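You operate a simulated robot arm through the tools that you are given. There is no shell and no other tool.

Carry out the task below with a simulated two-armed robot. There is one attempt and no reset: what you move stays moved.

## Task
Put the yellow thermometer on the top of the ironing board away on the top of the wash stand. Pick up the green marked bottle with one hand, pass it to the other hand and put it on the iron holder on the wall. Take the spool two and put it on the top of washer two. Put the spool eight on the top of washer two. Push the middle drawer of the drawer box shut. Fetch the dosing cap and set it on the top of the drawer box. Take the roll of bin bags and leave it on the upper board of the side shelf. Do these in any order. Set down upright: green marked bottle, roll of bin bags.

It is judged by the outcome, as a careful person would: the job done as asked, and still so three seconds after it is handed in. It fails if anything else is knocked over, pushed out of place, dropped, spilled or broken. A push-on lid holds only when it is set on centred and level and pressed home; a screw cap is set on level and turned clockwise until tight.

## Robot
Two 7-joint arms with two-finger parallel grippers on one trunk, on a base that moves. Base frame: it is fixed to the floor where the robot stands at the start and does not move with it; the origin is under the middle of the robot, x ahead of it, y to its left, z up; the surface under the hand at the start is at about z = 0.9. Units: m, degrees, N and s.
The left shoulder is at the start at [0.124, 0.171, 1.161], the right one opposite. With the tool pointing down near the work surface each hand reaches from about 0.44 to 0.92 m from the robot's upright axis, wherever it stands, measured 20 degrees to its own side. Places, roughly: dosing cap [0.5, 2, 0.75]; green marked bottle [0.5, 0.5, 1]; iron holder on the wall (13x29 cm) [0.78, 1.08, 1.38]; middle drawer of the drawer box [0.5, 1.5, 0.9]; roll of bin bags [0.5, 2.25, 0.25]; spool eight [0.5, 1.5, 1.75]; spool two [0.75, 0.5, 1]; top of the drawer box (31x25 cm) [0.64, 1.54, 1.06]; top of the wash stand [-1.4, 0.1, 0.7]; top of washer two [-0.4, 3.1, 0.8]; upper board of the side shelf [0.6, 1.9, 1.4]; yellow thermometer [0.5, 0.25, 1]. Payload 4.4 kg a hand.
The TCP of each hand is the grasp point between the finger pads, 0.023 m short of the fingertips. In the tool frame z runs along the fingers and y along their closing line. The gripper opens to 0.094 m. The fingers are 0.038 m wide and 0.01 m thick; the gripper's body (0.054 by 0.096 m) begins 0.039 m behind the TCP.
Orientation is that of the tool frame in the base frame, as a unit quaternion [w, x, y, z]. With the fingers straight down and closing along the base's y, the tool's x points along the base's -x, its y along +y and its z along -z.

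## Interface
- The arms move only by the tool apply_moves. It takes "left_rows", "right_rows" or both (then of equal length, played together; a hand with none holds still); each is text: rows parted by semicolons, each of 7 numbers parted by spaces: the turn, a rotation vector about the tool's x, y, z in units of 6 degrees (1.0 is 6 degrees), then the shift along the tool's x, y, z in units of 40 mm (1.0 is 40 mm), then the finger opening in m, from 0 to 0.094. In form: ax ay az tx ty tz hand; .... A call has 1 to 20 rows; each row shifts and turns the commanded pose from where the row before left it, along the tool's axes as they then stand. A call with a number of a shift or a turn outside -1 to 1 is refused whole. A row lasts 0.2 s, in which the tool goes at most 0.05 m and 8.6 degrees; a call with a longer step from one row to the next is refused whole, and so is a gripper value outside its range. A pose out of reach is approached as far as the arm can. The call stops where the force on the tool passes 40 N (or 10 N more than at its start, if that is more) or the arm is blocked; 0.2 s more then pass. Each finger travels about 0.072 m/s and halts on what it meets, pressing with about 45 N; the grip force reading is that of the motor and also rises with nothing between the fingers. The clock runs only during rows and for 0.2 s after the last one: add rows that do not move to give the fingers time. It gives the time, the measured TCP pose, the force on the tool (base axes), the opening and the grip force at its end, in the units of the frame above (readings bear some noise), with the torque about the TCP (base axes, N m) and any sound that the robot's microphone picked up, and new pictures: "pictures" is both (left out), scene, wrist or none (wrist: the cameras of the hands that moved).
- Cameras (640 x 400 px; columns grow to the right, rows downward): "scene" is now at [0.242, 0.0452, 1.324]; the picture's right is [0.43, -0.90, 0.00], its down [-0.40, -0.19, -0.90] and it looks along [0.81, 0.39, -0.44] (base axes); focal length 214 px, centre (320, 200). "left" rides on the left gripper at [0.086, -0.016, -0.075] in its tool frame; the picture's right is [0.18, 0.98, 0.00], its down [-0.58, 0.11, -0.81] and it looks along [-0.79, 0.15, 0.59] (tool axes); focal length 243 px, centre (320, 200). "right" rides on the right gripper at [0.087, 0.016, -0.074] in its tool frame; the picture's right is [-0.18, 0.98, 0.00], its down [-0.58, -0.11, -0.81] and it looks along [-0.79, -0.15, 0.59] (tool axes); focal length 243 px, centre (320, 200).
- lift_body(by): moves the trunk up (or, below 0, down) by that many m; the arms and the scene camera ride with it, the base frame stays. It gives what a move gives, with no picture.
- drive_base(legs): drives the robot by 1 to 6 legs, each [ahead, left, turn to the left] in m, m and degrees, along the robot's own axes; the way and the turn of a leg run together, so that a leg with both is an arc; at most 1.5 m and 180 degrees a leg. The arms and the cameras ride along, it lands a little off, and it stops where it bumps. It gives what a move gives, and a new picture of the scene camera.
- aim_head(pan, tilt): turns the head with the scene camera to pan (to the left, within 80 degrees either way) and tilt (down, from -29 to 69), counted from straight ahead of the robot (the tilt from the chest, where the trunk bows). It gives what a move gives, and a new picture of the scene camera.
- locate(camera, pixels): for up to 12 pixels [column, row] of the newest picture of that camera ("zoom" is the newest enlarged one), the place [x, y, z] in the base frame of the surface seen there, good to about 0.003 m, but the place of the scene camera against the robot may be out by one fixed shift of up to 0.018 m in any direction. It takes no simulated time.
- zoom(camera, box): a new picture of the part [left, top, right, bottom] of that camera's present view, enlarged. It takes no simulated time.
- close_job(): hands the job in; it is judged then, once.

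Leave the grippers open and the arms clear of the work at the hand-in unless told otherwise.

The tools are called after "Request:" as name(argument=value, ...) on one line, values as JSON. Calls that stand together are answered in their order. apply_moves: Moves the arms, as the interface text tells. Its arguments: {"type":"object","properties":{"left_rows":{"type":"string"},"right_rows":{"type":"string"},"pictures":{"type":"string","enum":["both","scene","wrist","none"]}},"required":[]} The other tools are called the same way: lift_body (by) moves the trunk up or down; drive_base (legs) drives the base; aim_head (pan, tilt) turns the head that bears the scene camera; locate (camera, pixels) gives the place of the surface under pixels of a picture; zoom (camera, box) takes an enlarged picture of a part of a camera's view; close_job () hands the job in.

At the start:

```text
t: 0.0
left_position: [0.3031, 0.4486, 1.1958]
left_tool_rot: [0.0, 0.001, 1.0, -0.001]
left_ft_force: [0.4, 0.5, 0.4]
left_ft_torque: [-0.01, 0.0, -0.01]
left_gripper_width: 0.094
left_finger_force: 0.0
right_position: [0.3343, 0.0054, 1.2116]
right_tool_rot: [-0.003, 0.037, 0.999, -0.022]
right_ft_force: [102.8, 132.7, -150.0]
right_ft_torque: [-15.33, -5.71, -15.49]
right_gripper_width: 0.0944
right_finger_force: 0.0
trunk travel left (down, up): [-0.175, 0.213]
robot x, y, heading: [0.0019, 0.0002, -0.2]
head pan, tilt (commanded): [68.1, 34.0]
```

scene: 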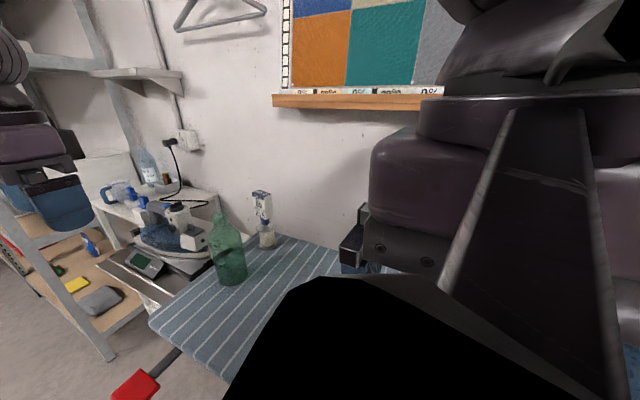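
right: 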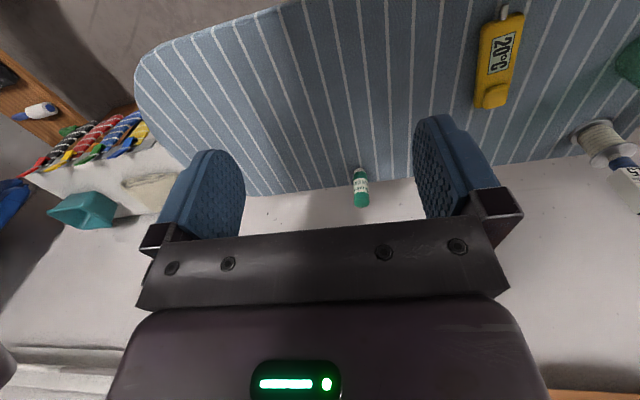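
left: 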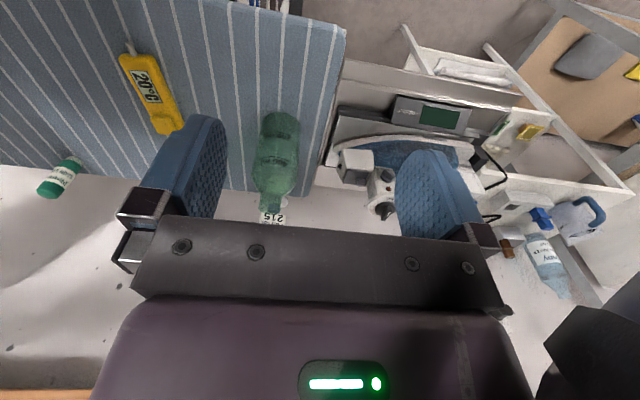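

The right hand reports a large force at the start, and the scene picture is partly hidden by an arm. I'll first turn the head straight ahead and look down a little to get an overview.

Request:
aim_head(pan=20, tilt=30)

```text
t: 1.2
left_position: [0.3045, 0.449, 1.1962]
left_tool_rot: [-0.001, 0.0, 1.0, 0.0]
left_ft_force: [-0.1, 0.3, -0.5]
left_ft_torque: [0.01, -0.03, -0.04]
left_gripper_width: 0.0942
left_finger_force: 0.0
right_position: [0.3348, 0.0037, 1.2105]
right_tool_rot: [-0.003, 0.039, 0.999, -0.024]
right_ft_force: [57.5, -13.6, -28.5]
right_ft_torque: [0.7, 2.76, 0.26]
right_gripper_width: 0.0941
right_finger_force: 0.1
trunk travel left (down, up): [-0.175, 0.213]
robot x, y, heading: [0.0002, 0.002, -0.1]
head pan, tilt (commanded): [20.0, 30.0]
```

scene: 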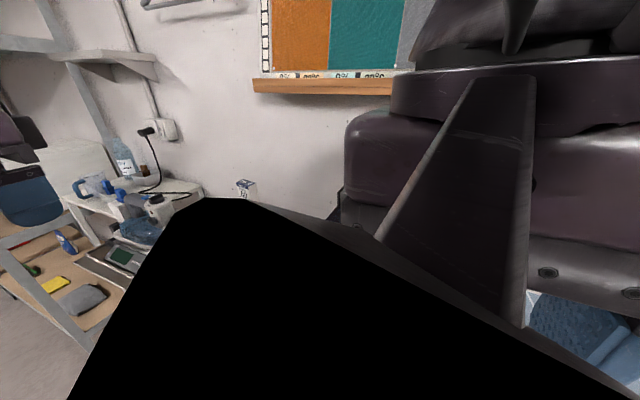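

The head barely moved: the right gripper is right in front of the camera and in contact with it. I'll move the right hand to its own side (tool -y) and a bit forward to free the head.

Request:
apply_moves(right_rows="0 0 0 -0.3 -0.5 0 0.094; 0 0 0 -0.3 -0.8 0 0.094; 0 0 0 0 -1 0 0.094; 0 0 0 0 -1 0 0.094; 0 0 0 0 -1 0 0.094; 0 0 0 0 -1 0 0.094", pictures="both")

```text
t: 2.6
left_position: [0.3026, 0.4479, 1.1978]
left_tool_rot: [0.001, 0.001, 1.0, 0.0]
left_ft_force: [-0.4, 0.4, 0.2]
left_ft_torque: [0.04, -0.01, -0.01]
left_gripper_width: 0.094
left_finger_force: 0.1
right_position: [0.3407, -0.2106, 1.2215]
right_tool_rot: [-0.002, 0.037, 0.999, -0.023]
right_ft_force: [-0.2, -0.9, 0.4]
right_ft_torque: [0.01, -0.02, 0.01]
right_gripper_width: 0.0941
right_finger_force: 0.0
trunk travel left (down, up): [-0.175, 0.213]
robot x, y, heading: [0.0023, 0.0033, 0.0]
head pan, tilt (commanded): [20.0, 30.0]
```

scene: 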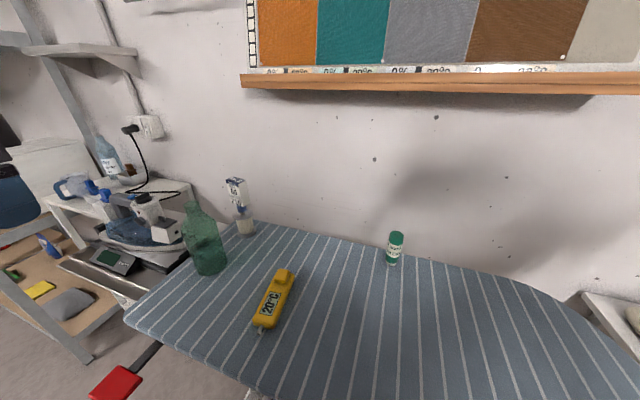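
right: 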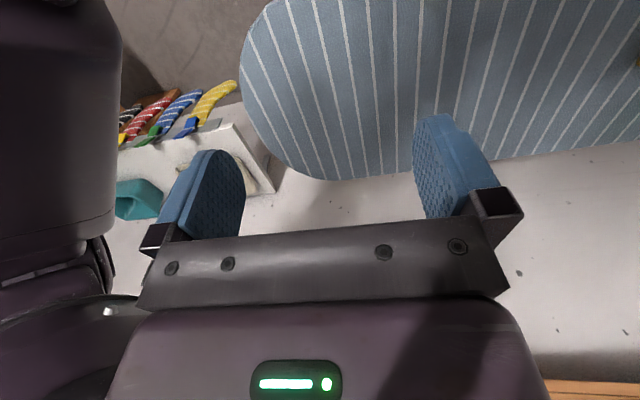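

The head is free now. I see the ironing board with a green glass bottle (203,250), the yellow thermometer (273,300), a small green-capped bottle (395,248) and a labelled thing (240,205). Let me zoom and locate them.

Request:
zoom(camera="scene", box=[170, 160, 310, 340])

Request:
locate(camera="scene", pixels=[[203, 250], [208, 272], [193, 207], [273, 300], [284, 274], [260, 327], [395, 235], [392, 263], [236, 185], [243, 215], [245, 233], [320, 320]])

Request:
zoom(camera="scene", box=[0, 100, 200, 370])

```text
2.22 times, centred on (240, 250) of scene
```

zoom: 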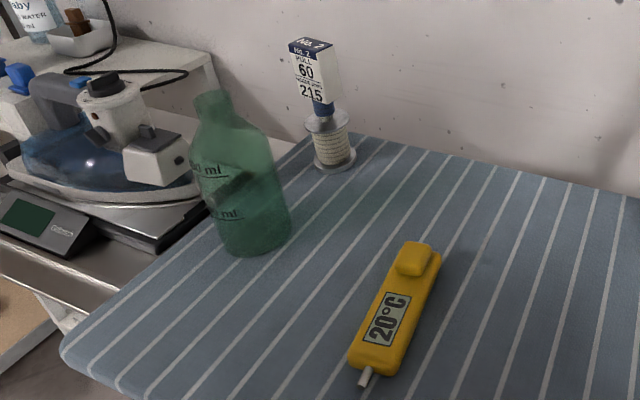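

```text
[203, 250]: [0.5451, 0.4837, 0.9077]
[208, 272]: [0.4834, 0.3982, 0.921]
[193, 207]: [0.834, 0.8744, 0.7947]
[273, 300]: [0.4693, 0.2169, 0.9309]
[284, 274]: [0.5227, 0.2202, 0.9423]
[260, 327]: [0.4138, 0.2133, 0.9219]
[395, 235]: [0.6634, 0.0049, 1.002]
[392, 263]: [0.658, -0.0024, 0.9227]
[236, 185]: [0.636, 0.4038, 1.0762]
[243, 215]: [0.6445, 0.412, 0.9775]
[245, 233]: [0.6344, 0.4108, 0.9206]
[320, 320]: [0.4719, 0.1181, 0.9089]
```

```text
1.48 times, centred on (100, 235) of scene
```

zoom: 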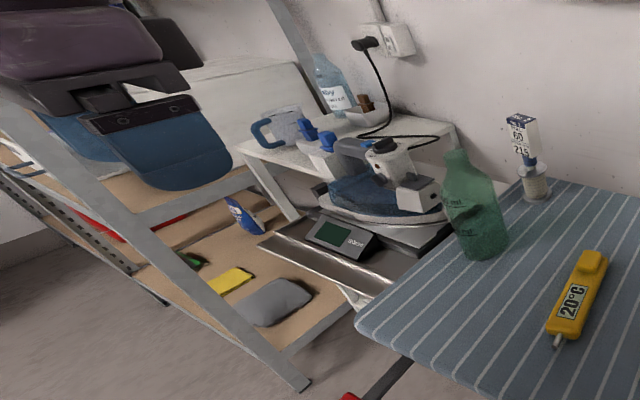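

Spool two is the "No. 2" spool at about [0.64,0.41]; the green bottle with ml marks at about [0.49,0.41]; the thermometer at [0.47,0.217]. Now I look left and around for the other places.

Request:
aim_head(pan=70, tilt=10)

Request:
aim_head(pan=-70, tilt=20)

```text
t: 3.7
left_position: [0.3031, 0.4489, 1.1957]
left_tool_rot: [0.0, 0.001, 1.0, 0.001]
left_ft_force: [-0.2, 0.4, -0.5]
left_ft_torque: [0.02, 0.02, -0.03]
left_gripper_width: 0.0941
left_finger_force: 0.0
right_position: [0.3447, -0.2084, 1.2217]
right_tool_rot: [-0.003, 0.038, 0.999, -0.023]
right_ft_force: [0.7, -0.2, -0.6]
right_ft_torque: [-0.01, -0.01, 0.02]
right_gripper_width: 0.0941
right_finger_force: 0.0
trunk travel left (down, up): [-0.175, 0.213]
robot x, y, heading: [0.0003, 0.0016, 0.3]
head pan, tilt (commanded): [70.0, 10.0]
```

scene: 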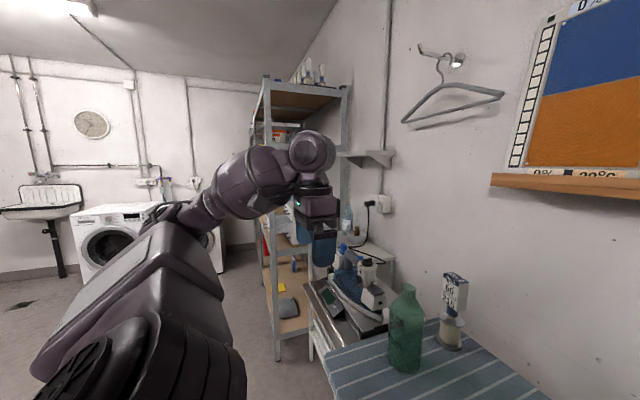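

```text
t: 6.0
left_position: [0.3029, 0.4489, 1.196]
left_tool_rot: [-0.001, 0.001, 1.0, 0.0]
left_ft_force: [-0.4, -0.1, -0.3]
left_ft_torque: [0.0, 0.01, 0.01]
left_gripper_width: 0.0941
left_finger_force: 0.0
right_position: [0.3424, -0.209, 1.2209]
right_tool_rot: [-0.003, 0.038, 0.999, -0.023]
right_ft_force: [-0.2, 0.9, -0.8]
right_ft_torque: [0.05, 0.01, 0.0]
right_gripper_width: 0.0943
right_finger_force: 0.1
trunk travel left (down, up): [-0.175, 0.213]
robot x, y, heading: [-0.0002, -0.0029, -0.1]
head pan, tilt (commanded): [-70.0, 20.0]
```

scene: 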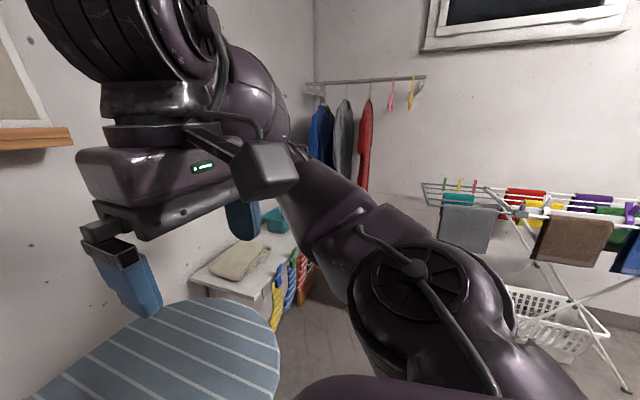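

I can see drying rack and coats to the right. Now let me look down to the front-left to check the room the base has near the board (red lever, table legs).

Request:
aim_head(pan=45, tilt=55)

Request:
aim_head(pan=0, tilt=60)

```text
t: 7.9
left_position: [0.3043, 0.4485, 1.1962]
left_tool_rot: [0.0, 0.001, 1.0, 0.0]
left_ft_force: [-0.1, -0.2, 0.2]
left_ft_torque: [0.0, 0.01, 0.04]
left_gripper_width: 0.0939
left_finger_force: 0.1
right_position: [0.3426, -0.2083, 1.2208]
right_tool_rot: [-0.003, 0.038, 0.999, -0.023]
right_ft_force: [0.4, -0.4, -0.1]
right_ft_torque: [0.0, 0.0, 0.0]
right_gripper_width: 0.0942
right_finger_force: 0.1
trunk travel left (down, up): [-0.175, 0.213]
robot x, y, heading: [0.0024, -0.0009, -0.1]
head pan, tilt (commanded): [45.0, 55.0]
```

scene: 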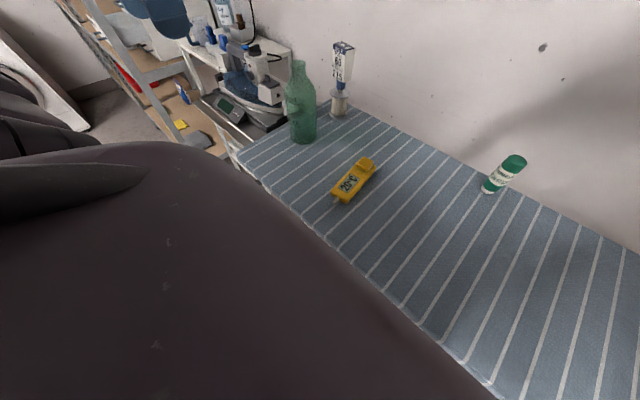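

```text
t: 9.0
left_position: [0.3034, 0.4493, 1.1952]
left_tool_rot: [0.0, 0.001, 1.0, 0.0]
left_ft_force: [1.0, -0.8, 0.7]
left_ft_torque: [-0.02, 0.02, 0.02]
left_gripper_width: 0.094
left_finger_force: 0.0
right_position: [0.3432, -0.2096, 1.2211]
right_tool_rot: [-0.003, 0.039, 0.999, -0.023]
right_ft_force: [0.4, -1.0, -0.5]
right_ft_torque: [0.03, 0.01, -0.01]
right_gripper_width: 0.0939
right_finger_force: 0.1
trunk travel left (down, up): [-0.175, 0.213]
robot x, y, heading: [-0.0019, 0.0032, 0.1]
head pan, tilt (commanded): [0.0, 60.0]
```

scene: 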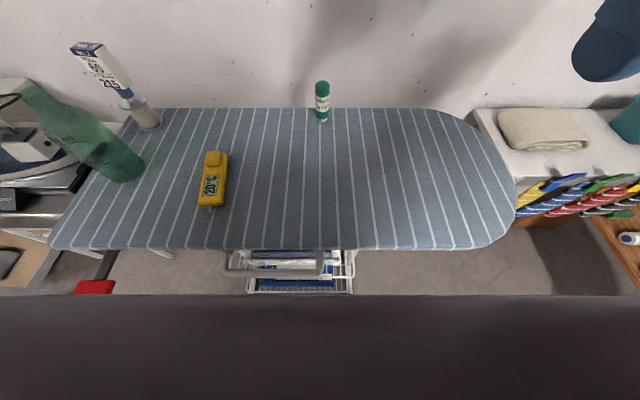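

Now locate the board's front edge, corners, the red lever and the objects in this view.

Request:
locate(camera="scene", pixels=[[320, 246], [55, 240], [95, 287], [120, 170], [148, 122], [115, 85], [210, 180], [214, 157], [207, 200], [322, 90], [322, 118], [320, 180]])

Request:
zoom(camera="scene", box=[60, 30, 280, 300])

```text
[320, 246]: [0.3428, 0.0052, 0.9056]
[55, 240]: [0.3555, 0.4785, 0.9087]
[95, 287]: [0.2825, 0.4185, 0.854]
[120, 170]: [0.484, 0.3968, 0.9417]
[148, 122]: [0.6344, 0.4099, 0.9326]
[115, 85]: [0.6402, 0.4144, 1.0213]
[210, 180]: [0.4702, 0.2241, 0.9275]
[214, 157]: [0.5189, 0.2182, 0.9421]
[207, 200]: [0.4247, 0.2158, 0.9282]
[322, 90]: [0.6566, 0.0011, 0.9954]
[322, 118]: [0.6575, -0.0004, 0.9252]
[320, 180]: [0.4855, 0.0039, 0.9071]
```

```text
1.48 times, centred on (170, 165) of scene
```

zoom: 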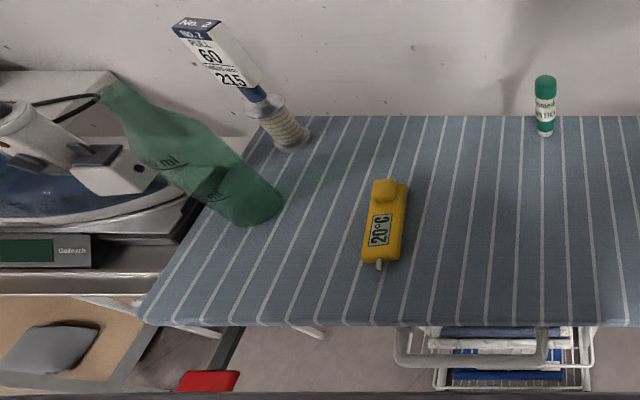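

The red lever tip is at about [0.28,0.42,0.85], so I keep away from it. I'll back up 5 cm and turn 35° left so the thermometer falls to the right hand and spool and bottle lie ahead.

Request:
drive_base(legs=[[-0.05, 0, 0], [0, 0, 35]])

```text
t: 11.6
left_position: [-0.0582, 0.5413, 1.1948]
left_tool_rot: [0.0, -0.3, 0.954, 0.001]
left_ft_force: [0.9, 1.3, -0.3]
left_ft_torque: [0.0, 0.0, 0.0]
left_gripper_width: 0.0943
left_finger_force: 0.0
right_position: [0.3508, 0.0268, 1.2205]
right_tool_rot: [0.004, -0.264, 0.964, -0.023]
right_ft_force: [0.8, -0.4, -0.2]
right_ft_torque: [-0.01, -0.02, -0.02]
right_gripper_width: 0.0937
right_finger_force: 0.1
trunk travel left (down, up): [-0.175, 0.213]
robot x, y, heading: [-0.0518, 0.0004, 35.1]
head pan, tilt (commanded): [0.0, 60.0]
```

scene: 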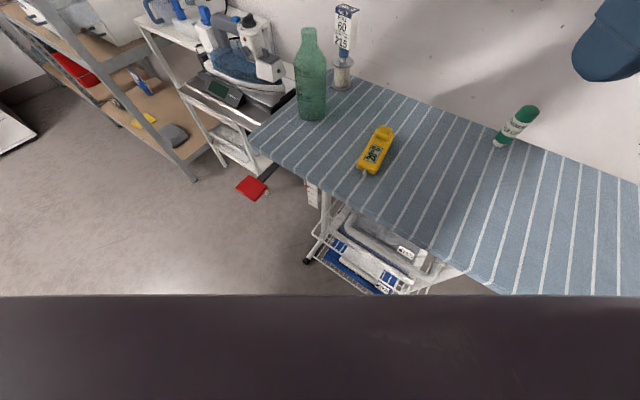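

Next the right hand: level it, turn it so the fingers close along base y (about +30.6° about tool z), and move it above the thermometer at [0.47,0.217], staying high.

Request:
apply_moves(right_rows="-0.44 -0.04 0 0 0 0 0.094; 0 0 0.85 0 0 0 0.094; 0 0 0.85 0 0 0 0.094; 0 0 0.85 0 0 0 0.094; 0 0 0.85 0 0 0 0.094; 0 0 0.85 0 0 0 0.094; 0 0 0.85 0 0 0 0.094; 0 0 0 -0.595 0.95 0 0.094; 0 0 0 -0.595 0.95 0 0.094; 0 0 0 -0.595 0.95 0 0.094; 0 0 0 -0.595 0.95 0 0.094; 0 0 0 -0.595 0.95 0 0.094; 0 0 0 0 0 0 0.094", pictures="both")

```text
t: 14.4
left_position: [-0.0594, 0.5409, 1.1965]
left_tool_rot: [0.001, -0.301, 0.954, 0.0]
left_ft_force: [0.2, -0.1, -0.4]
left_ft_torque: [0.0, 0.02, 0.03]
left_gripper_width: 0.0939
left_finger_force: 0.0
right_position: [0.4708, 0.2155, 1.2213]
right_tool_rot: [-0.001, -0.001, 1.0, 0.0]
right_ft_force: [-0.3, -1.1, -0.6]
right_ft_torque: [0.01, 0.03, -0.01]
right_gripper_width: 0.094
right_finger_force: 0.1
trunk travel left (down, up): [-0.175, 0.213]
robot x, y, heading: [-0.0492, 0.0001, 34.9]
head pan, tilt (commanded): [0.0, 60.0]
```

scene: 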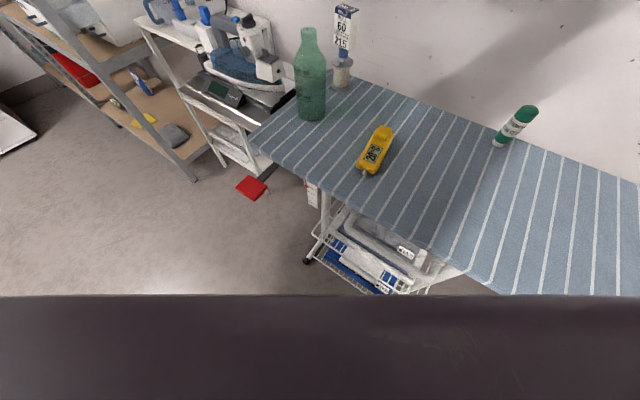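
right: 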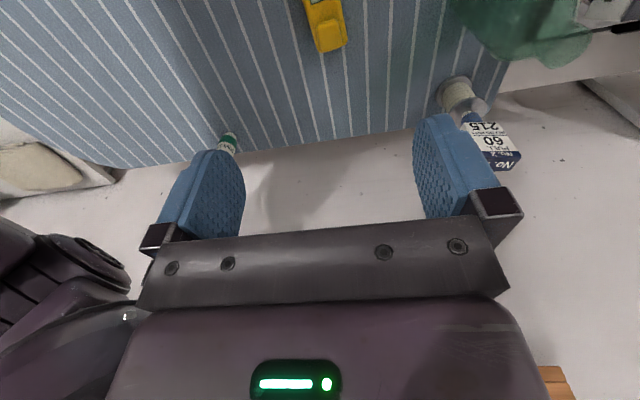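

The hand is level now, and its camera shows the thermometer's far end at about (327,35). Let me locate it with the wrist camera for an accurate position.

Request:
locate(camera="right", pixels=[[327, 35], [318, 10], [333, 12], [330, 48], [310, 55], [350, 60]])

Request:
locate(camera="scene", pixels=[[381, 133], [374, 153], [365, 168], [309, 110], [307, 45], [343, 80], [345, 30]])

```text
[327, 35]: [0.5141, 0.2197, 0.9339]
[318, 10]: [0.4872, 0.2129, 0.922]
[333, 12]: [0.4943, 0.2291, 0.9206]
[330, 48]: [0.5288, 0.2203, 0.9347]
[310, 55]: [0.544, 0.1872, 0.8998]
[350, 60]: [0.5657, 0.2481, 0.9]
```

```text
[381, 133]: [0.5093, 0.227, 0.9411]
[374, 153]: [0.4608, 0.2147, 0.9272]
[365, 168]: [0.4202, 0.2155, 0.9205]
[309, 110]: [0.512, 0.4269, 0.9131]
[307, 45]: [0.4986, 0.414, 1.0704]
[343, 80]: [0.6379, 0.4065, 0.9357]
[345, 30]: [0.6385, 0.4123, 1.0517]
```

Board surface by the wrist camera is z≈0.900 (scene camera reads ~7 mm high). Thermometer body is about y=0.218, x 0.43–0.53, 2 cm thick. I'll go down to just above it and check.

Request:
apply_moves(right_rows="0 0 0 -0.1 0.05 1 0.094; 0 0 0 0 0 1 0.094; 0 0 0 0 0 1 0.094; 0 0 0 0 0 1 0.094; 0 0 0 0 0 1 0.094; 0 0 0 0 0 0.8 0.094; 0 0 0 0 0 0 0.094", pictures="wrist")

```text
t: 16.0
left_position: [-0.0593, 0.5424, 1.1957]
left_tool_rot: [0.001, -0.301, 0.954, 0.0]
left_ft_force: [-0.6, 0.7, 0.2]
left_ft_torque: [0.01, 0.01, 0.02]
left_gripper_width: 0.0941
left_finger_force: 0.0
right_position: [0.476, 0.2186, 0.9886]
right_tool_rot: [0.0, -0.001, 1.0, 0.0]
right_ft_force: [-0.9, 0.4, 0.5]
right_ft_torque: [0.01, 0.03, -0.05]
right_gripper_width: 0.094
right_finger_force: 0.0
trunk travel left (down, up): [-0.175, 0.213]
robot x, y, heading: [-0.0466, 0.003, 34.9]
head pan, tilt (commanded): [0.0, 60.0]
```

right: 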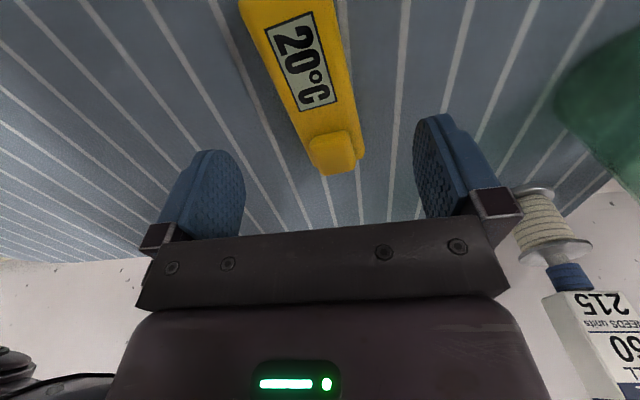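

The thermometer lies centred between the fingers. I'll check its body's place once more.

Request:
locate(camera="right", pixels=[[303, 70], [340, 120], [300, 130], [315, 10], [335, 165], [400, 150], [345, 60], [270, 60]])

```text
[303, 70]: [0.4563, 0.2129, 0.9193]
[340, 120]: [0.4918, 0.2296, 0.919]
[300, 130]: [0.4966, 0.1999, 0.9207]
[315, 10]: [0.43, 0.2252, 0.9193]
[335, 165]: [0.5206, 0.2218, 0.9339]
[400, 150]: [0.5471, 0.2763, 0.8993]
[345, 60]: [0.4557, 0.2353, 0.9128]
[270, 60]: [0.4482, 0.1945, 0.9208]
```

Body spans y≈0.197–0.235. Descend 6.2 cm to TCP z≈0.926 and close on it.

Request:
apply_moves(right_rows="0 0 0 0 -0.05 0.8 0.094; 0 0 0 0 0 0.75 0.094; 0 0 0 0 0 0 0.094; 0 0 0 0 0 0 0.02; 0 0 0 0 0 0 0.02; 0 0 0 0 0 0 0.02; 0 0 0 0 0 0 0.02; 0 0 0 0 0 0 0.02", pictures="wrist")

```text
t: 17.8
left_position: [-0.059, 0.542, 1.1951]
left_tool_rot: [0.0, -0.301, 0.954, 0.0]
left_ft_force: [-0.5, -0.2, -0.5]
left_ft_torque: [0.01, -0.02, 0.01]
left_gripper_width: 0.0939
left_finger_force: 0.0
right_position: [0.4773, 0.2163, 0.9231]
right_tool_rot: [0.0, 0.0, 1.0, -0.001]
right_ft_force: [0.1, 0.8, -0.7]
right_ft_torque: [-0.02, -0.04, 0.04]
right_gripper_width: 0.0453
right_finger_force: 44.8
trunk travel left (down, up): [-0.175, 0.213]
robot x, y, heading: [-0.0475, 0.0017, 35.0]
head pan, tilt (commanded): [0.0, 60.0]
```

right: 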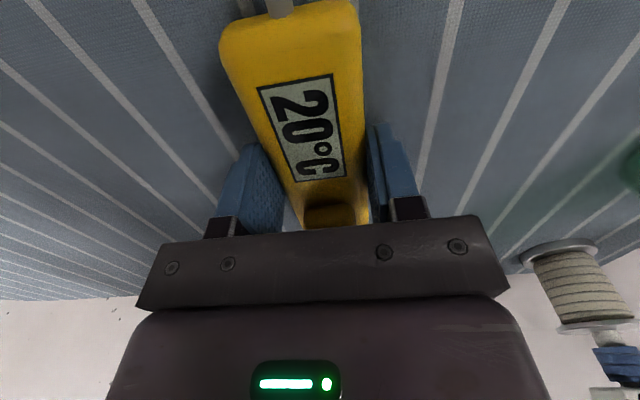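

Gripped (width 45 mm, 45 N). Lift it 20 cm and bring it back toward the right side, then I'll look at spool two.

Request:
apply_moves(right_rows="0 0 0 0 0 -0.5 0.02; 0 0 0 0 0 -1 0.02; 0 0 0 0 0 -1 0.02; 0 0 0 0 0 -1 0.02; 0 0 0 0 0 -1 0.02; 0 0 0 0 -0.5 -1 0.02; 0 0 0 0 -1 0 0.02; 0 0 0 0 -1 0 0.02; 0 0 0 0 -1 0 0.02; 0 0 0 0 -1 0 0.02; 0 0 0 0 -0.7 0 0.02; 0 0 0 0 0 0 0.02", pictures="both")

```text
t: 20.4
left_position: [-0.059, 0.5431, 1.195]
left_tool_rot: [-0.001, -0.301, 0.954, 0.0]
left_ft_force: [-1.0, 0.6, 0.1]
left_ft_torque: [0.0, 0.02, -0.02]
left_gripper_width: 0.0938
left_finger_force: 0.0
right_position: [0.4755, 0.0067, 1.1454]
right_tool_rot: [-0.001, 0.0, 1.0, -0.001]
right_ft_force: [-0.2, 1.2, -1.4]
right_ft_torque: [-0.01, -0.03, 0.03]
right_gripper_width: 0.0453
right_finger_force: 45.0
trunk travel left (down, up): [-0.175, 0.213]
robot x, y, heading: [-0.0491, 0.0016, 34.9]
head pan, tilt (commanded): [0.0, 60.0]
```

scene: 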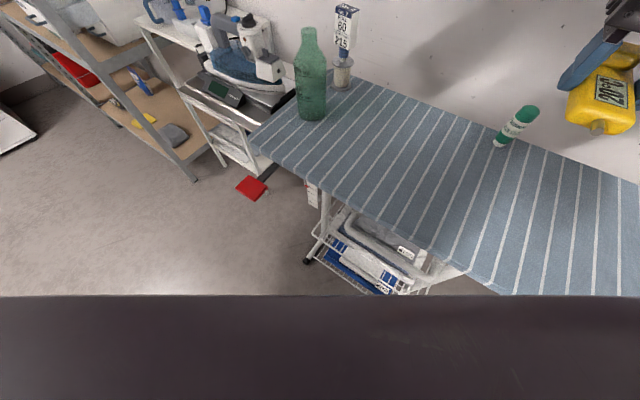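
right: 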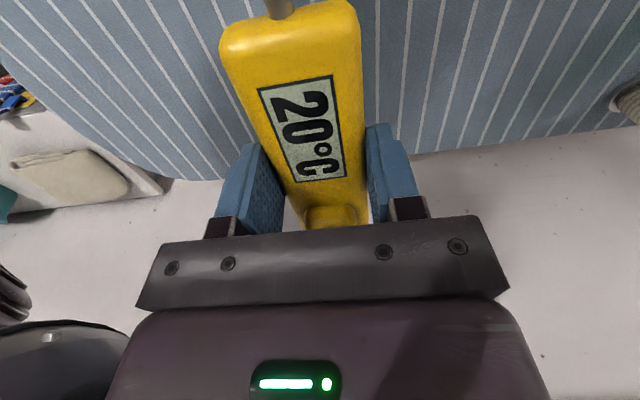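

Thermometer held well. Now look closely at spool two around (343,45).

Request:
aim_head(pan=0, tilt=25)

```text
t: 21.4
left_position: [-0.0594, 0.5427, 1.1951]
left_tool_rot: [0.0, -0.3, 0.954, -0.001]
left_ft_force: [0.9, -1.0, 0.1]
left_ft_torque: [0.0, 0.03, 0.0]
left_gripper_width: 0.0941
left_finger_force: 0.1
right_position: [0.475, 0.0076, 1.1448]
right_tool_rot: [0.001, -0.001, 1.0, 0.0]
right_ft_force: [-0.3, -0.7, -1.3]
right_ft_torque: [-0.03, 0.0, 0.03]
right_gripper_width: 0.0455
right_finger_force: 45.0
trunk travel left (down, up): [-0.175, 0.213]
robot x, y, heading: [-0.0503, 0.0031, 35.1]
head pan, tilt (commanded): [0.0, 25.0]
```

scene: 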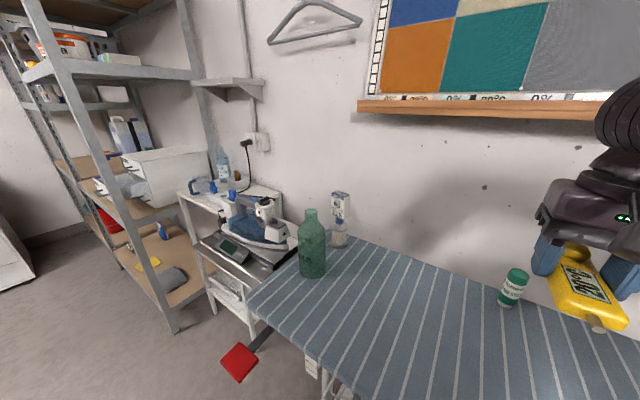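

Request:
zoom(camera="scene", box=[280, 180, 380, 290])

Request:
zoom(camera="scene", box=[0, 0, 280, 180])

```text
3.64 times, centred on (330, 235) of scene
```

zoom: 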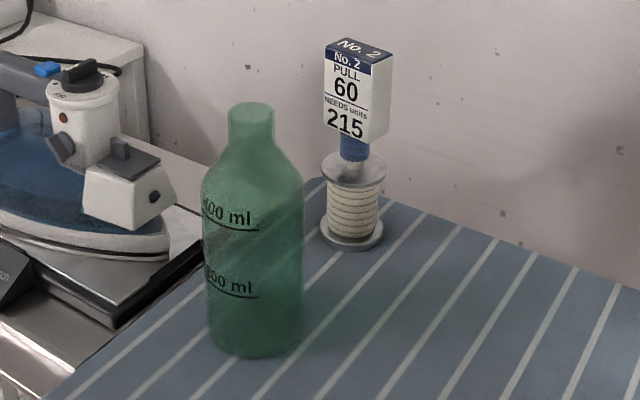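

```text
2.22 times, centred on (140, 90) of scene
```

zoom: 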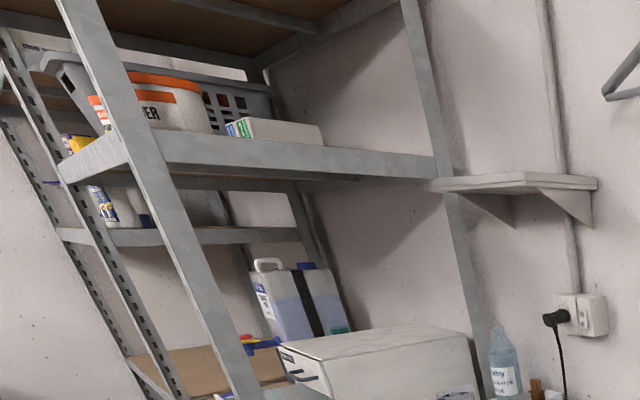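

Spool two: white thread spool with a small carton "No. 2" on top. Let me locate points on it in an enlarged view.

Request:
zoom(camera="scene", box=[315, 180, 365, 250])

```text
5.71 times, centred on (340, 215) of scene
```

zoom: 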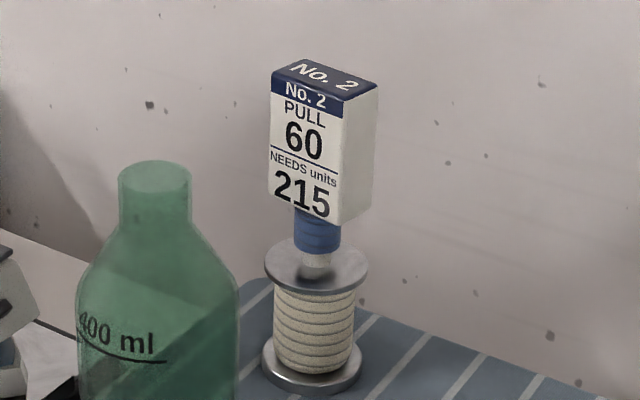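

Request:
locate(camera="zoom", pixels=[[275, 82], [340, 98], [373, 88], [300, 62], [270, 190], [340, 220], [372, 200], [320, 75], [317, 320], [268, 360], [355, 370], [318, 232]])

Request:
locate(camera="scene", pixels=[[312, 212], [312, 225], [312, 270], [300, 265], [324, 265], [195, 83], [230, 82], [262, 82], [225, 78], [150, 165], [180, 155], [120, 185]])

```text
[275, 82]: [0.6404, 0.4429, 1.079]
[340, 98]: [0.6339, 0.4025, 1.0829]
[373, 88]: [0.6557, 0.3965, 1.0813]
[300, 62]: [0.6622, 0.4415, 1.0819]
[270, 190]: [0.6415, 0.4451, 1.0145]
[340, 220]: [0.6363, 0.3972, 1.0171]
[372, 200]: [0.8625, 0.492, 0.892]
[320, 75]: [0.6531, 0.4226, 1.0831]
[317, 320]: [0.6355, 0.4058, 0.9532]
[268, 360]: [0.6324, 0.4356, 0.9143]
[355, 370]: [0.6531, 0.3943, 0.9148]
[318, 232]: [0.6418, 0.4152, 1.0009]
```

```text
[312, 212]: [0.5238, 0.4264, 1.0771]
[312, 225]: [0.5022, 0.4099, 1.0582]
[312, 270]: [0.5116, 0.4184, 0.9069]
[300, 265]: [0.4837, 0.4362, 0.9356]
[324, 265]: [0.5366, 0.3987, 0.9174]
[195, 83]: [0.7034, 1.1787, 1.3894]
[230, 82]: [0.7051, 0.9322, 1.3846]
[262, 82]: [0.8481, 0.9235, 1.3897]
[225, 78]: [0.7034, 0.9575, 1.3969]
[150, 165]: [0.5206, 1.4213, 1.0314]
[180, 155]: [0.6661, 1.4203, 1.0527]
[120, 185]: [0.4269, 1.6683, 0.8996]
```

The carton is about 45 mm wide (y) and 22 mm deep (x), top at about z 1.075. The wall shelf (iron holder) spans x 0.70–0.85, y 0.92–1.2. I'll send the left hand above spool two, then turn it to close along base y.

Request:
apply_moves(left_rows="0 0 0 -0.823 -0.843 0 0.094; 0 0 0 -0.823 -0.843 0 0.094; 0 0 0 -0.823 -0.843 0 0.094; 0 0 0 -0.823 -0.843 0 0.094; 0 0 0 -0.823 -0.843 0 0.094; 0 0 0 -0.823 -0.843 0 0.094; 0 0 0 -0.823 -0.843 0 0.094; 0 0 0 -0.823 -0.843 0 0.094; 0 0 0 -0.823 -0.843 0 0.094; 0 0 0 -0.823 -0.843 0 0.094; 0 0 0 -0.823 -0.843 0 0.094; 0 0 0 -0.823 -0.843 0 0.094; 0 0 0 -0.823 -0.843 0 0.094; 0 0 0 -0.823 -0.843 0 0.094; 0 0 0 0 0 0 0.094", pictures="both")

```text
t: 24.6
left_position: [0.3287, 0.4829, 1.1878]
left_tool_rot: [0.0, -0.301, 0.954, -0.001]
left_ft_force: [-0.3, -0.1, 0.4]
left_ft_torque: [-0.03, -0.02, 0.01]
left_gripper_width: 0.0943
left_finger_force: 0.1
left hand out of reach, approached as far as the arm can: row 9, 10, 11, 12, 13, 14
right_position: [0.4754, 0.0073, 1.1456]
right_tool_rot: [0.0, 0.0, 1.0, 0.0]
right_ft_force: [0.2, 0.0, -1.4]
right_ft_torque: [-0.01, -0.01, -0.03]
right_gripper_width: 0.0452
right_finger_force: 45.2
trunk travel left (down, up): [-0.175, 0.213]
robot x, y, heading: [-0.0529, 0.0012, 35.0]
head pan, tilt (commanded): [0.0, 25.0]
```

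scene: 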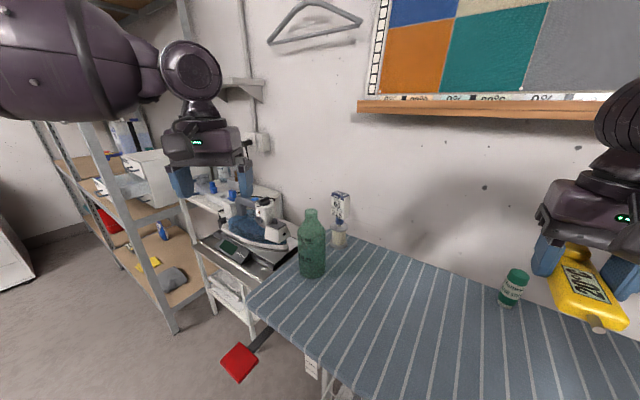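
left: 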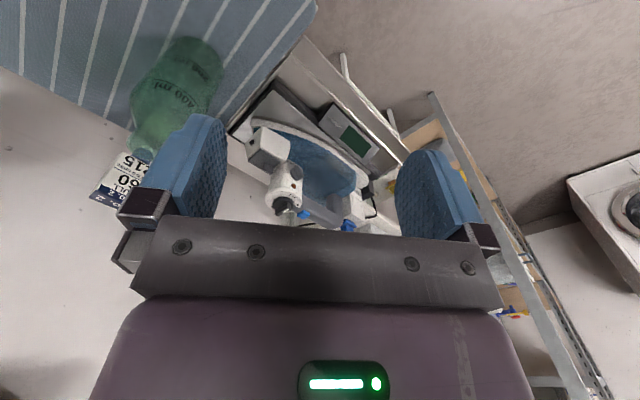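

The left arm ran out of reach at this height (wrist is too high). I'll raise the trunk so the hand can hang lower relative to the shoulder.

Request:
lift_body(by=0.16)

```text
t: 26.5
left_position: [0.2485, 0.4292, 1.4797]
left_tool_rot: [0.132, -0.3, 0.944, 0.041]
left_ft_force: [0.3, -0.1, -0.6]
left_ft_torque: [0.01, 0.02, -0.02]
left_gripper_width: 0.0937
left_finger_force: 0.0
right_position: [0.4733, 0.0078, 1.3056]
right_tool_rot: [-0.001, -0.001, 1.0, 0.0]
right_ft_force: [0.0, 0.6, -1.6]
right_ft_torque: [0.01, 0.01, -0.03]
right_gripper_width: 0.0454
right_finger_force: 45.2
trunk travel left (down, up): [-0.335, 0.053]
robot x, y, heading: [-0.0478, 0.0015, 35.3]
head pan, tilt (commanded): [0.0, 25.0]
```

The left hand drifted up and tilted (now [0.25,0.43,1.48], tilted ~16° forward). I'll level it (about +2.65 units on tool y) and lower it step by step while watching.

Request:
apply_moves(left_rows="0 0.9 0 0 0 0 0.094; 0 0.9 0 0 0 0 0.094; 0 0.85 0 0 0 0 0.094; 0 0 0 0 0 0.8 0.094; 0 0 0 0 0 0.8 0.094; 0 0 0 0 0 0 0.094", pictures="both")

```text
t: 27.9
left_position: [0.2186, 0.4485, 1.4158]
left_tool_rot: [0.002, -0.302, 0.953, -0.002]
left_ft_force: [0.1, 0.4, -0.1]
left_ft_torque: [0.01, -0.01, 0.01]
left_gripper_width: 0.094
left_finger_force: 0.0
left hand out of reach, approached as far as the arm can: row 1, 2, 3
right_position: [0.4737, 0.0084, 1.306]
right_tool_rot: [-0.001, -0.001, 1.0, 0.0]
right_ft_force: [-0.3, 1.0, -1.2]
right_ft_torque: [-0.02, -0.01, 0.0]
right_gripper_width: 0.0452
right_finger_force: 44.9
trunk travel left (down, up): [-0.335, 0.053]
robot x, y, heading: [-0.045, 0.0025, 35.1]
head pan, tilt (commanded): [0.0, 25.0]
```

scene: 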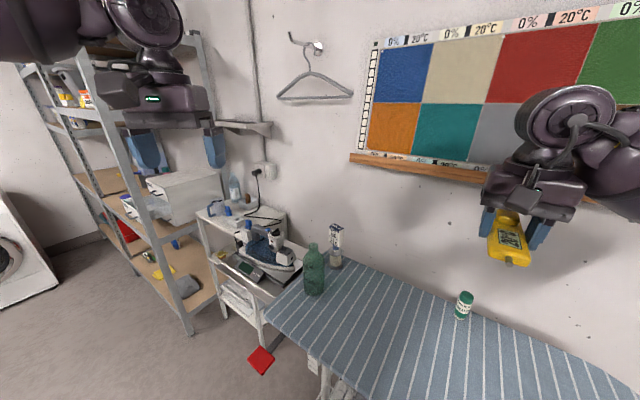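
left: 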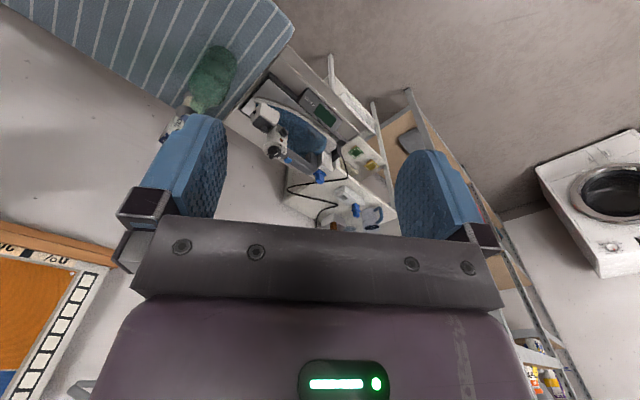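

Level again. I lower the left hand to z≈1.2 and then move toward spool two (ahead and right), checking reach.

Request:
apply_moves(left_rows="0 0 0 0 0 1 0.094; 0 0 0 0 0 1 0.094; 0 0 0 0 0 1 0.094; 0 0 0 0 0 1 0.094; 0 0 0 0 0 1 0.094; 0 0 0 -0.6 -0.6 0 0.094; 0 0 0 -0.8 -0.8 0 0.094; 0 0 0 -0.8 -0.8 0 0.094; 0 0 0 -0.8 -0.8 0 0.094; 0 0 0 0 0 0 0.094", pictures="both")

```text
t: 30.1
left_position: [0.2341, 0.4618, 1.2668]
left_tool_rot: [0.001, -0.301, 0.954, -0.001]
left_ft_force: [-0.2, 0.2, -0.8]
left_ft_torque: [0.02, 0.02, -0.03]
left_gripper_width: 0.0939
left_finger_force: 0.0
left hand out of reach, approached as far as the arm can: row 5, 6, 7, 8, 9
right_position: [0.4741, 0.0074, 1.307]
right_tool_rot: [0.0, 0.001, 1.0, 0.0]
right_ft_force: [0.2, -0.1, -0.2]
right_ft_torque: [0.0, 0.0, 0.01]
right_gripper_width: 0.0453
right_finger_force: 44.6
trunk travel left (down, up): [-0.335, 0.053]
robot x, y, heading: [-0.0483, -0.0011, 35.1]
head pan, tilt (commanded): [0.0, 25.0]
```

scene: 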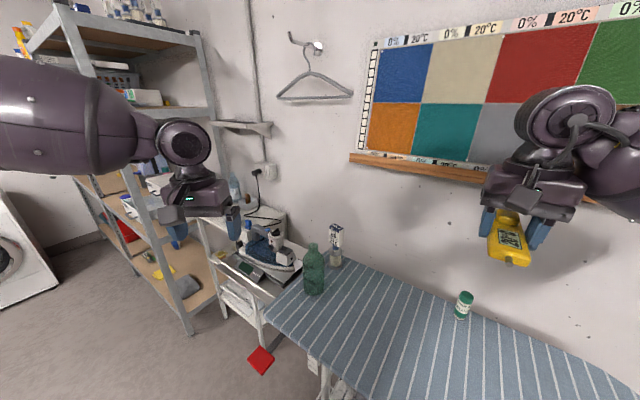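
left: 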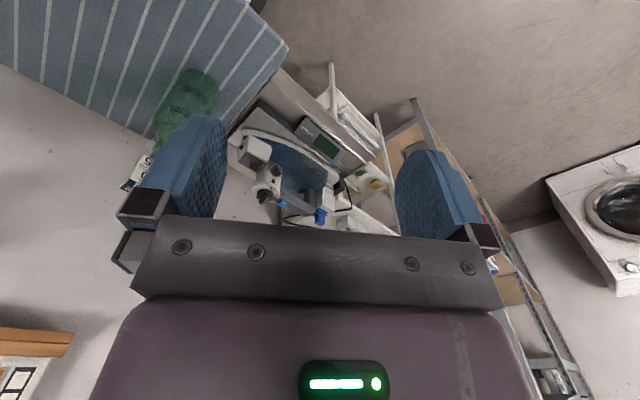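

Still limited while going down in this direction – probably a joint limit because the target lies to the right of the left arm. I'll bring the hand back to its own side and turn the robot to heading ~5° so spool two is in the left arm's natural zone.

Request:
apply_moves(left_rows="0 0 0 0 0.8 0 0.094; 0 0 0 0 0.8 0 0.094; 0 0 0 0 0.8 0 0.094; 0 0 0 0 0.8 0 0.094; 0 0 0 0 0 0 0.094", pictures="none")

Request:
drive_base(legs=[[0, 0, -30]])

```text
t: 31.3
left_position: [0.1558, 0.5665, 1.2646]
left_tool_rot: [0.0, -0.301, 0.953, -0.001]
left_ft_force: [0.7, -0.3, -0.3]
left_ft_torque: [0.01, -0.01, -0.02]
left_gripper_width: 0.094
left_finger_force: 0.2
right_position: [0.4743, 0.0077, 1.3072]
right_tool_rot: [0.0, 0.001, 1.0, 0.001]
right_ft_force: [-0.6, -0.7, -1.2]
right_ft_torque: [-0.01, -0.02, 0.01]
right_gripper_width: 0.045
right_finger_force: 44.8
trunk travel left (down, up): [-0.335, 0.053]
robot x, y, heading: [-0.0504, -0.0017, 35.3]
head pan, tilt (commanded): [0.0, 25.0]
```

```text
t: 33.1
left_position: [0.4093, 0.3882, 1.2637]
left_tool_rot: [0.001, -0.047, 0.999, -0.001]
left_ft_force: [0.4, -0.1, 0.4]
left_ft_torque: [0.01, 0.02, 0.0]
left_gripper_width: 0.094
left_finger_force: 0.0
right_position: [0.4101, -0.2532, 1.3067]
right_tool_rot: [0.0, 0.257, 0.966, 0.0]
right_ft_force: [-0.6, 0.0, -0.5]
right_ft_torque: [0.01, 0.0, 0.0]
right_gripper_width: 0.0456
right_finger_force: 45.0
trunk travel left (down, up): [-0.335, 0.053]
robot x, y, heading: [-0.0535, -0.0009, 5.1]
head pan, tilt (commanded): [0.0, 25.0]
```

scene: 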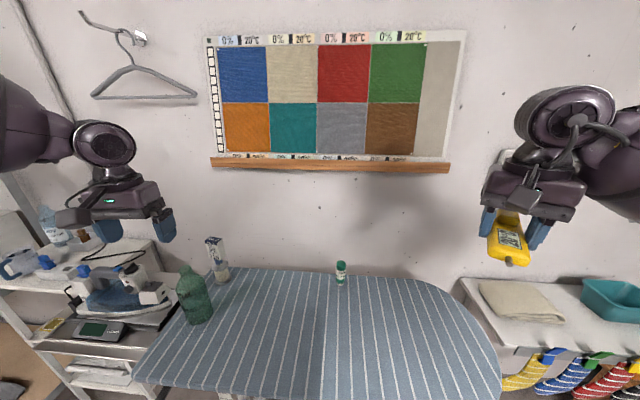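

Now spool two is ahead-left of the left arm. I turn the left hand by +15° about tool z (to match the carton's slight rotation) and move it over [0.645,0.42] at z≈1.2.

Request:
apply_moves(left_rows="0 0 0 0 0 0.8 0.094; 0 0 0 0 0 0.8 0.094; 0 0 0 -0.85 0.04 0 0.094; 0 0 0 -0.85 0.04 0 0.094; 0 0 0 -0.85 0.04 0 0.094; 0 0 0 -0.85 0.04 0 0.094; 0 0 0 -0.85 0.04 0 0.094; 0 0 0 -0.85 0.04 0 0.094; 0 0 0 -0.85 0.04 0 0.094; 0 0 0.85 0 0 0 0.094; 0 0 0.85 0 0 0 0.094; 0 0 0.8 0 0 0 0.094; 0 0 0 0 0 0 0.094", pictures="both")

```text
t: 35.9
left_position: [0.5089, 0.4454, 1.2415]
left_tool_rot: [0.002, 0.084, 0.996, 0.0]
left_ft_force: [-0.4, 0.3, -0.2]
left_ft_torque: [-0.02, -0.02, 0.03]
left_gripper_width: 0.0938
left_finger_force: 0.1
left hand out of reach, approached as far as the arm can: row 5, 6, 7, 8, 9
right_position: [0.4106, -0.2527, 1.3067]
right_tool_rot: [-0.001, 0.256, 0.967, 0.0]
right_ft_force: [-0.7, 0.3, -0.9]
right_ft_torque: [0.0, 0.0, -0.03]
right_gripper_width: 0.0455
right_finger_force: 44.8
trunk travel left (down, up): [-0.335, 0.053]
robot x, y, heading: [-0.0481, 0.0009, 5.4]
head pan, tilt (commanded): [0.0, 25.0]
```

scene: 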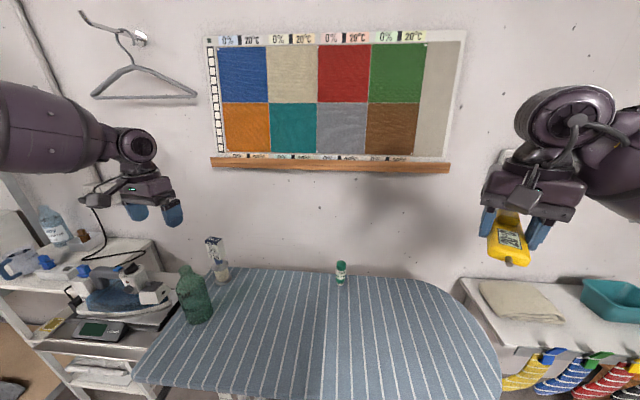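
left: 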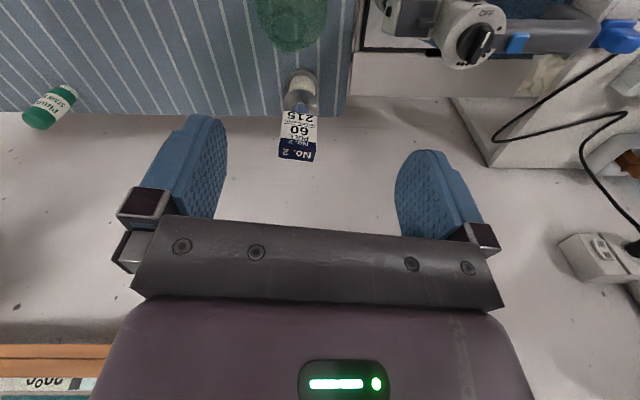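

Limit again at z≈1.24. Reach should be better lower down (the palms hang below the shoulder). I'll descend diagonally to z≈1.13 while moving forward; the bottle's top (≈1.07) stays below the fingertips.

Request:
apply_moves(left_rows="0 0 0 0 0 0.7 0.094; 0 0 0 0 0 0.7 0.094; 0 0 0 -0.3 0 0.7 0.094; 0 0 0 -0.3 0 0.5 0.094; 0 0 0 -0.6 0 0 0.094; 0 0 0 -0.6 0 0 0.094; 0 0 0 0 0 0 0.094", pictures="wrist")

```text
t: 37.5
left_position: [0.4882, 0.4484, 1.186]
left_tool_rot: [0.001, 0.083, 0.997, -0.001]
left_ft_force: [0.5, 1.1, 0.2]
left_ft_torque: [0.04, -0.01, 0.0]
left_gripper_width: 0.0941
left_finger_force: 0.1
left hand out of reach, approached as far as the arm can: row 1, 2, 3, 4, 5, 6
right_position: [0.4088, -0.2531, 1.3073]
right_tool_rot: [0.0, 0.256, 0.967, 0.0]
right_ft_force: [-0.7, 0.0, -1.7]
right_ft_torque: [-0.01, 0.02, 0.02]
right_gripper_width: 0.0451
right_finger_force: 44.8
trunk travel left (down, up): [-0.335, 0.053]
robot x, y, heading: [-0.0499, 0.0013, 5.3]
head pan, tilt (commanded): [0.0, 25.0]
```

left: 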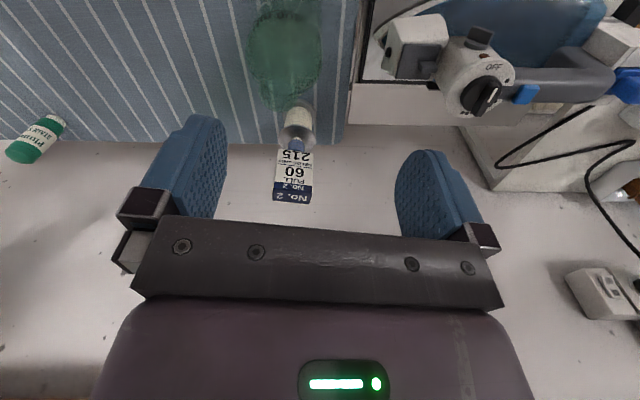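

Lowering makes it worse here, so it looks like a wrist limit with the tool straight down. I'll test tilting the left tool forward 30° about its TCP and then reach forward.

Request:
apply_moves(left_rows="0 0 0 0 0 -0.5 0.094; 0 -1 0 0 0 0 0.094; 0 -1 0 0 0 0 0.094; 0 -1 0 0 0 0 0.094; 0 -1 0 0 0 0 0.094; 0 -1 0 0 0 0 0.094; 0 0 0 0 0 0 0.094", pictures="both")

```text
t: 39.1
left_position: [0.4881, 0.4486, 1.2052]
left_tool_rot: [0.259, 0.08, 0.962, -0.022]
left_ft_force: [-0.1, 0.2, -0.7]
left_ft_torque: [-0.02, 0.02, 0.01]
left_gripper_width: 0.0939
left_finger_force: 0.1
right_position: [0.4102, -0.2528, 1.3061]
right_tool_rot: [0.0, 0.257, 0.966, -0.001]
right_ft_force: [0.1, -0.3, -1.2]
right_ft_torque: [-0.01, -0.01, 0.04]
right_gripper_width: 0.0454
right_finger_force: 44.6
trunk travel left (down, up): [-0.335, 0.053]
robot x, y, heading: [-0.0473, 0.0015, 5.1]
head pan, tilt (commanded): [0.0, 25.0]
```

scene: 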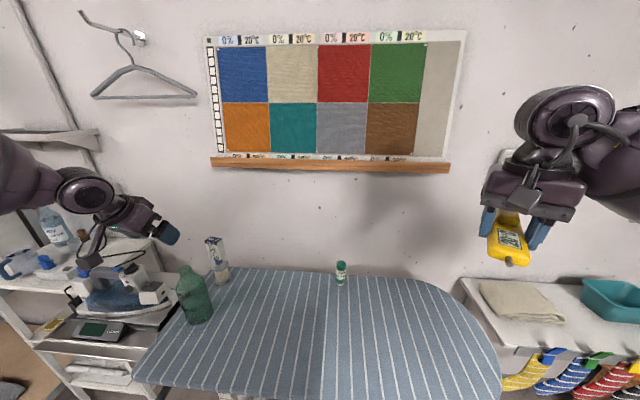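
left: 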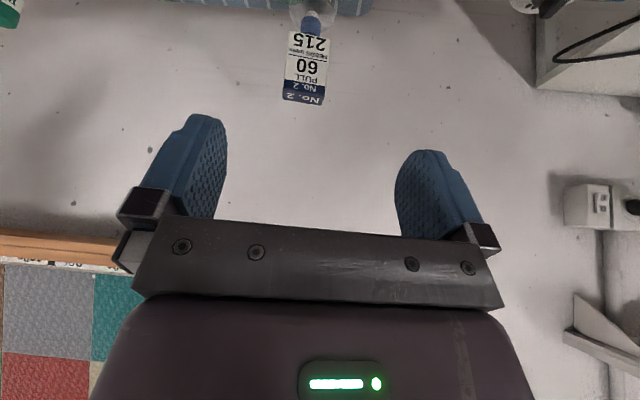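

Tilting works without reach trouble. Let me locate the carton with the left wrist camera (carton at about (306,68)).

Request:
locate(camera="left", pixels=[[290, 92], [323, 96], [283, 96], [322, 103], [292, 35], [326, 38], [303, 99], [307, 70], [275, 5], [312, 22]])

Request:
zoom(camera="left", box=[240, 0, 380, 120])

```text
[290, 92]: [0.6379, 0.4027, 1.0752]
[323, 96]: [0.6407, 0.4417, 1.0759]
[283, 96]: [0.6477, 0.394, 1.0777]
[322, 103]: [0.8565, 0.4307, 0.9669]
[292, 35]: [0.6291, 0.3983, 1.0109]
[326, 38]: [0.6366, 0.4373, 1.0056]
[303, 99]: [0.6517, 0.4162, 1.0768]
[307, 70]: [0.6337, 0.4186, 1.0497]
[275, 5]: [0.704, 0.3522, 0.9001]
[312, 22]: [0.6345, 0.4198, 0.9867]
```

```text
3.33 times, centred on (310, 60) of left
```

zoom: 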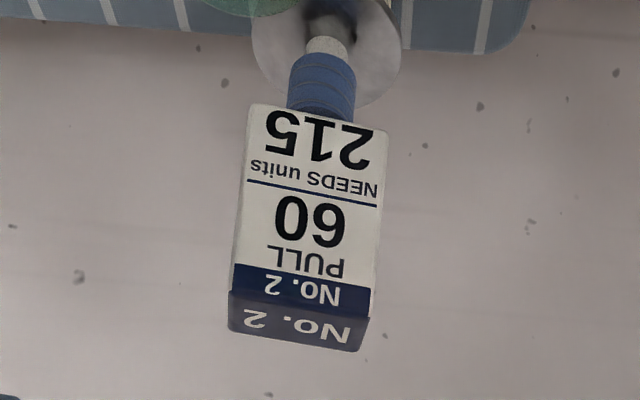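

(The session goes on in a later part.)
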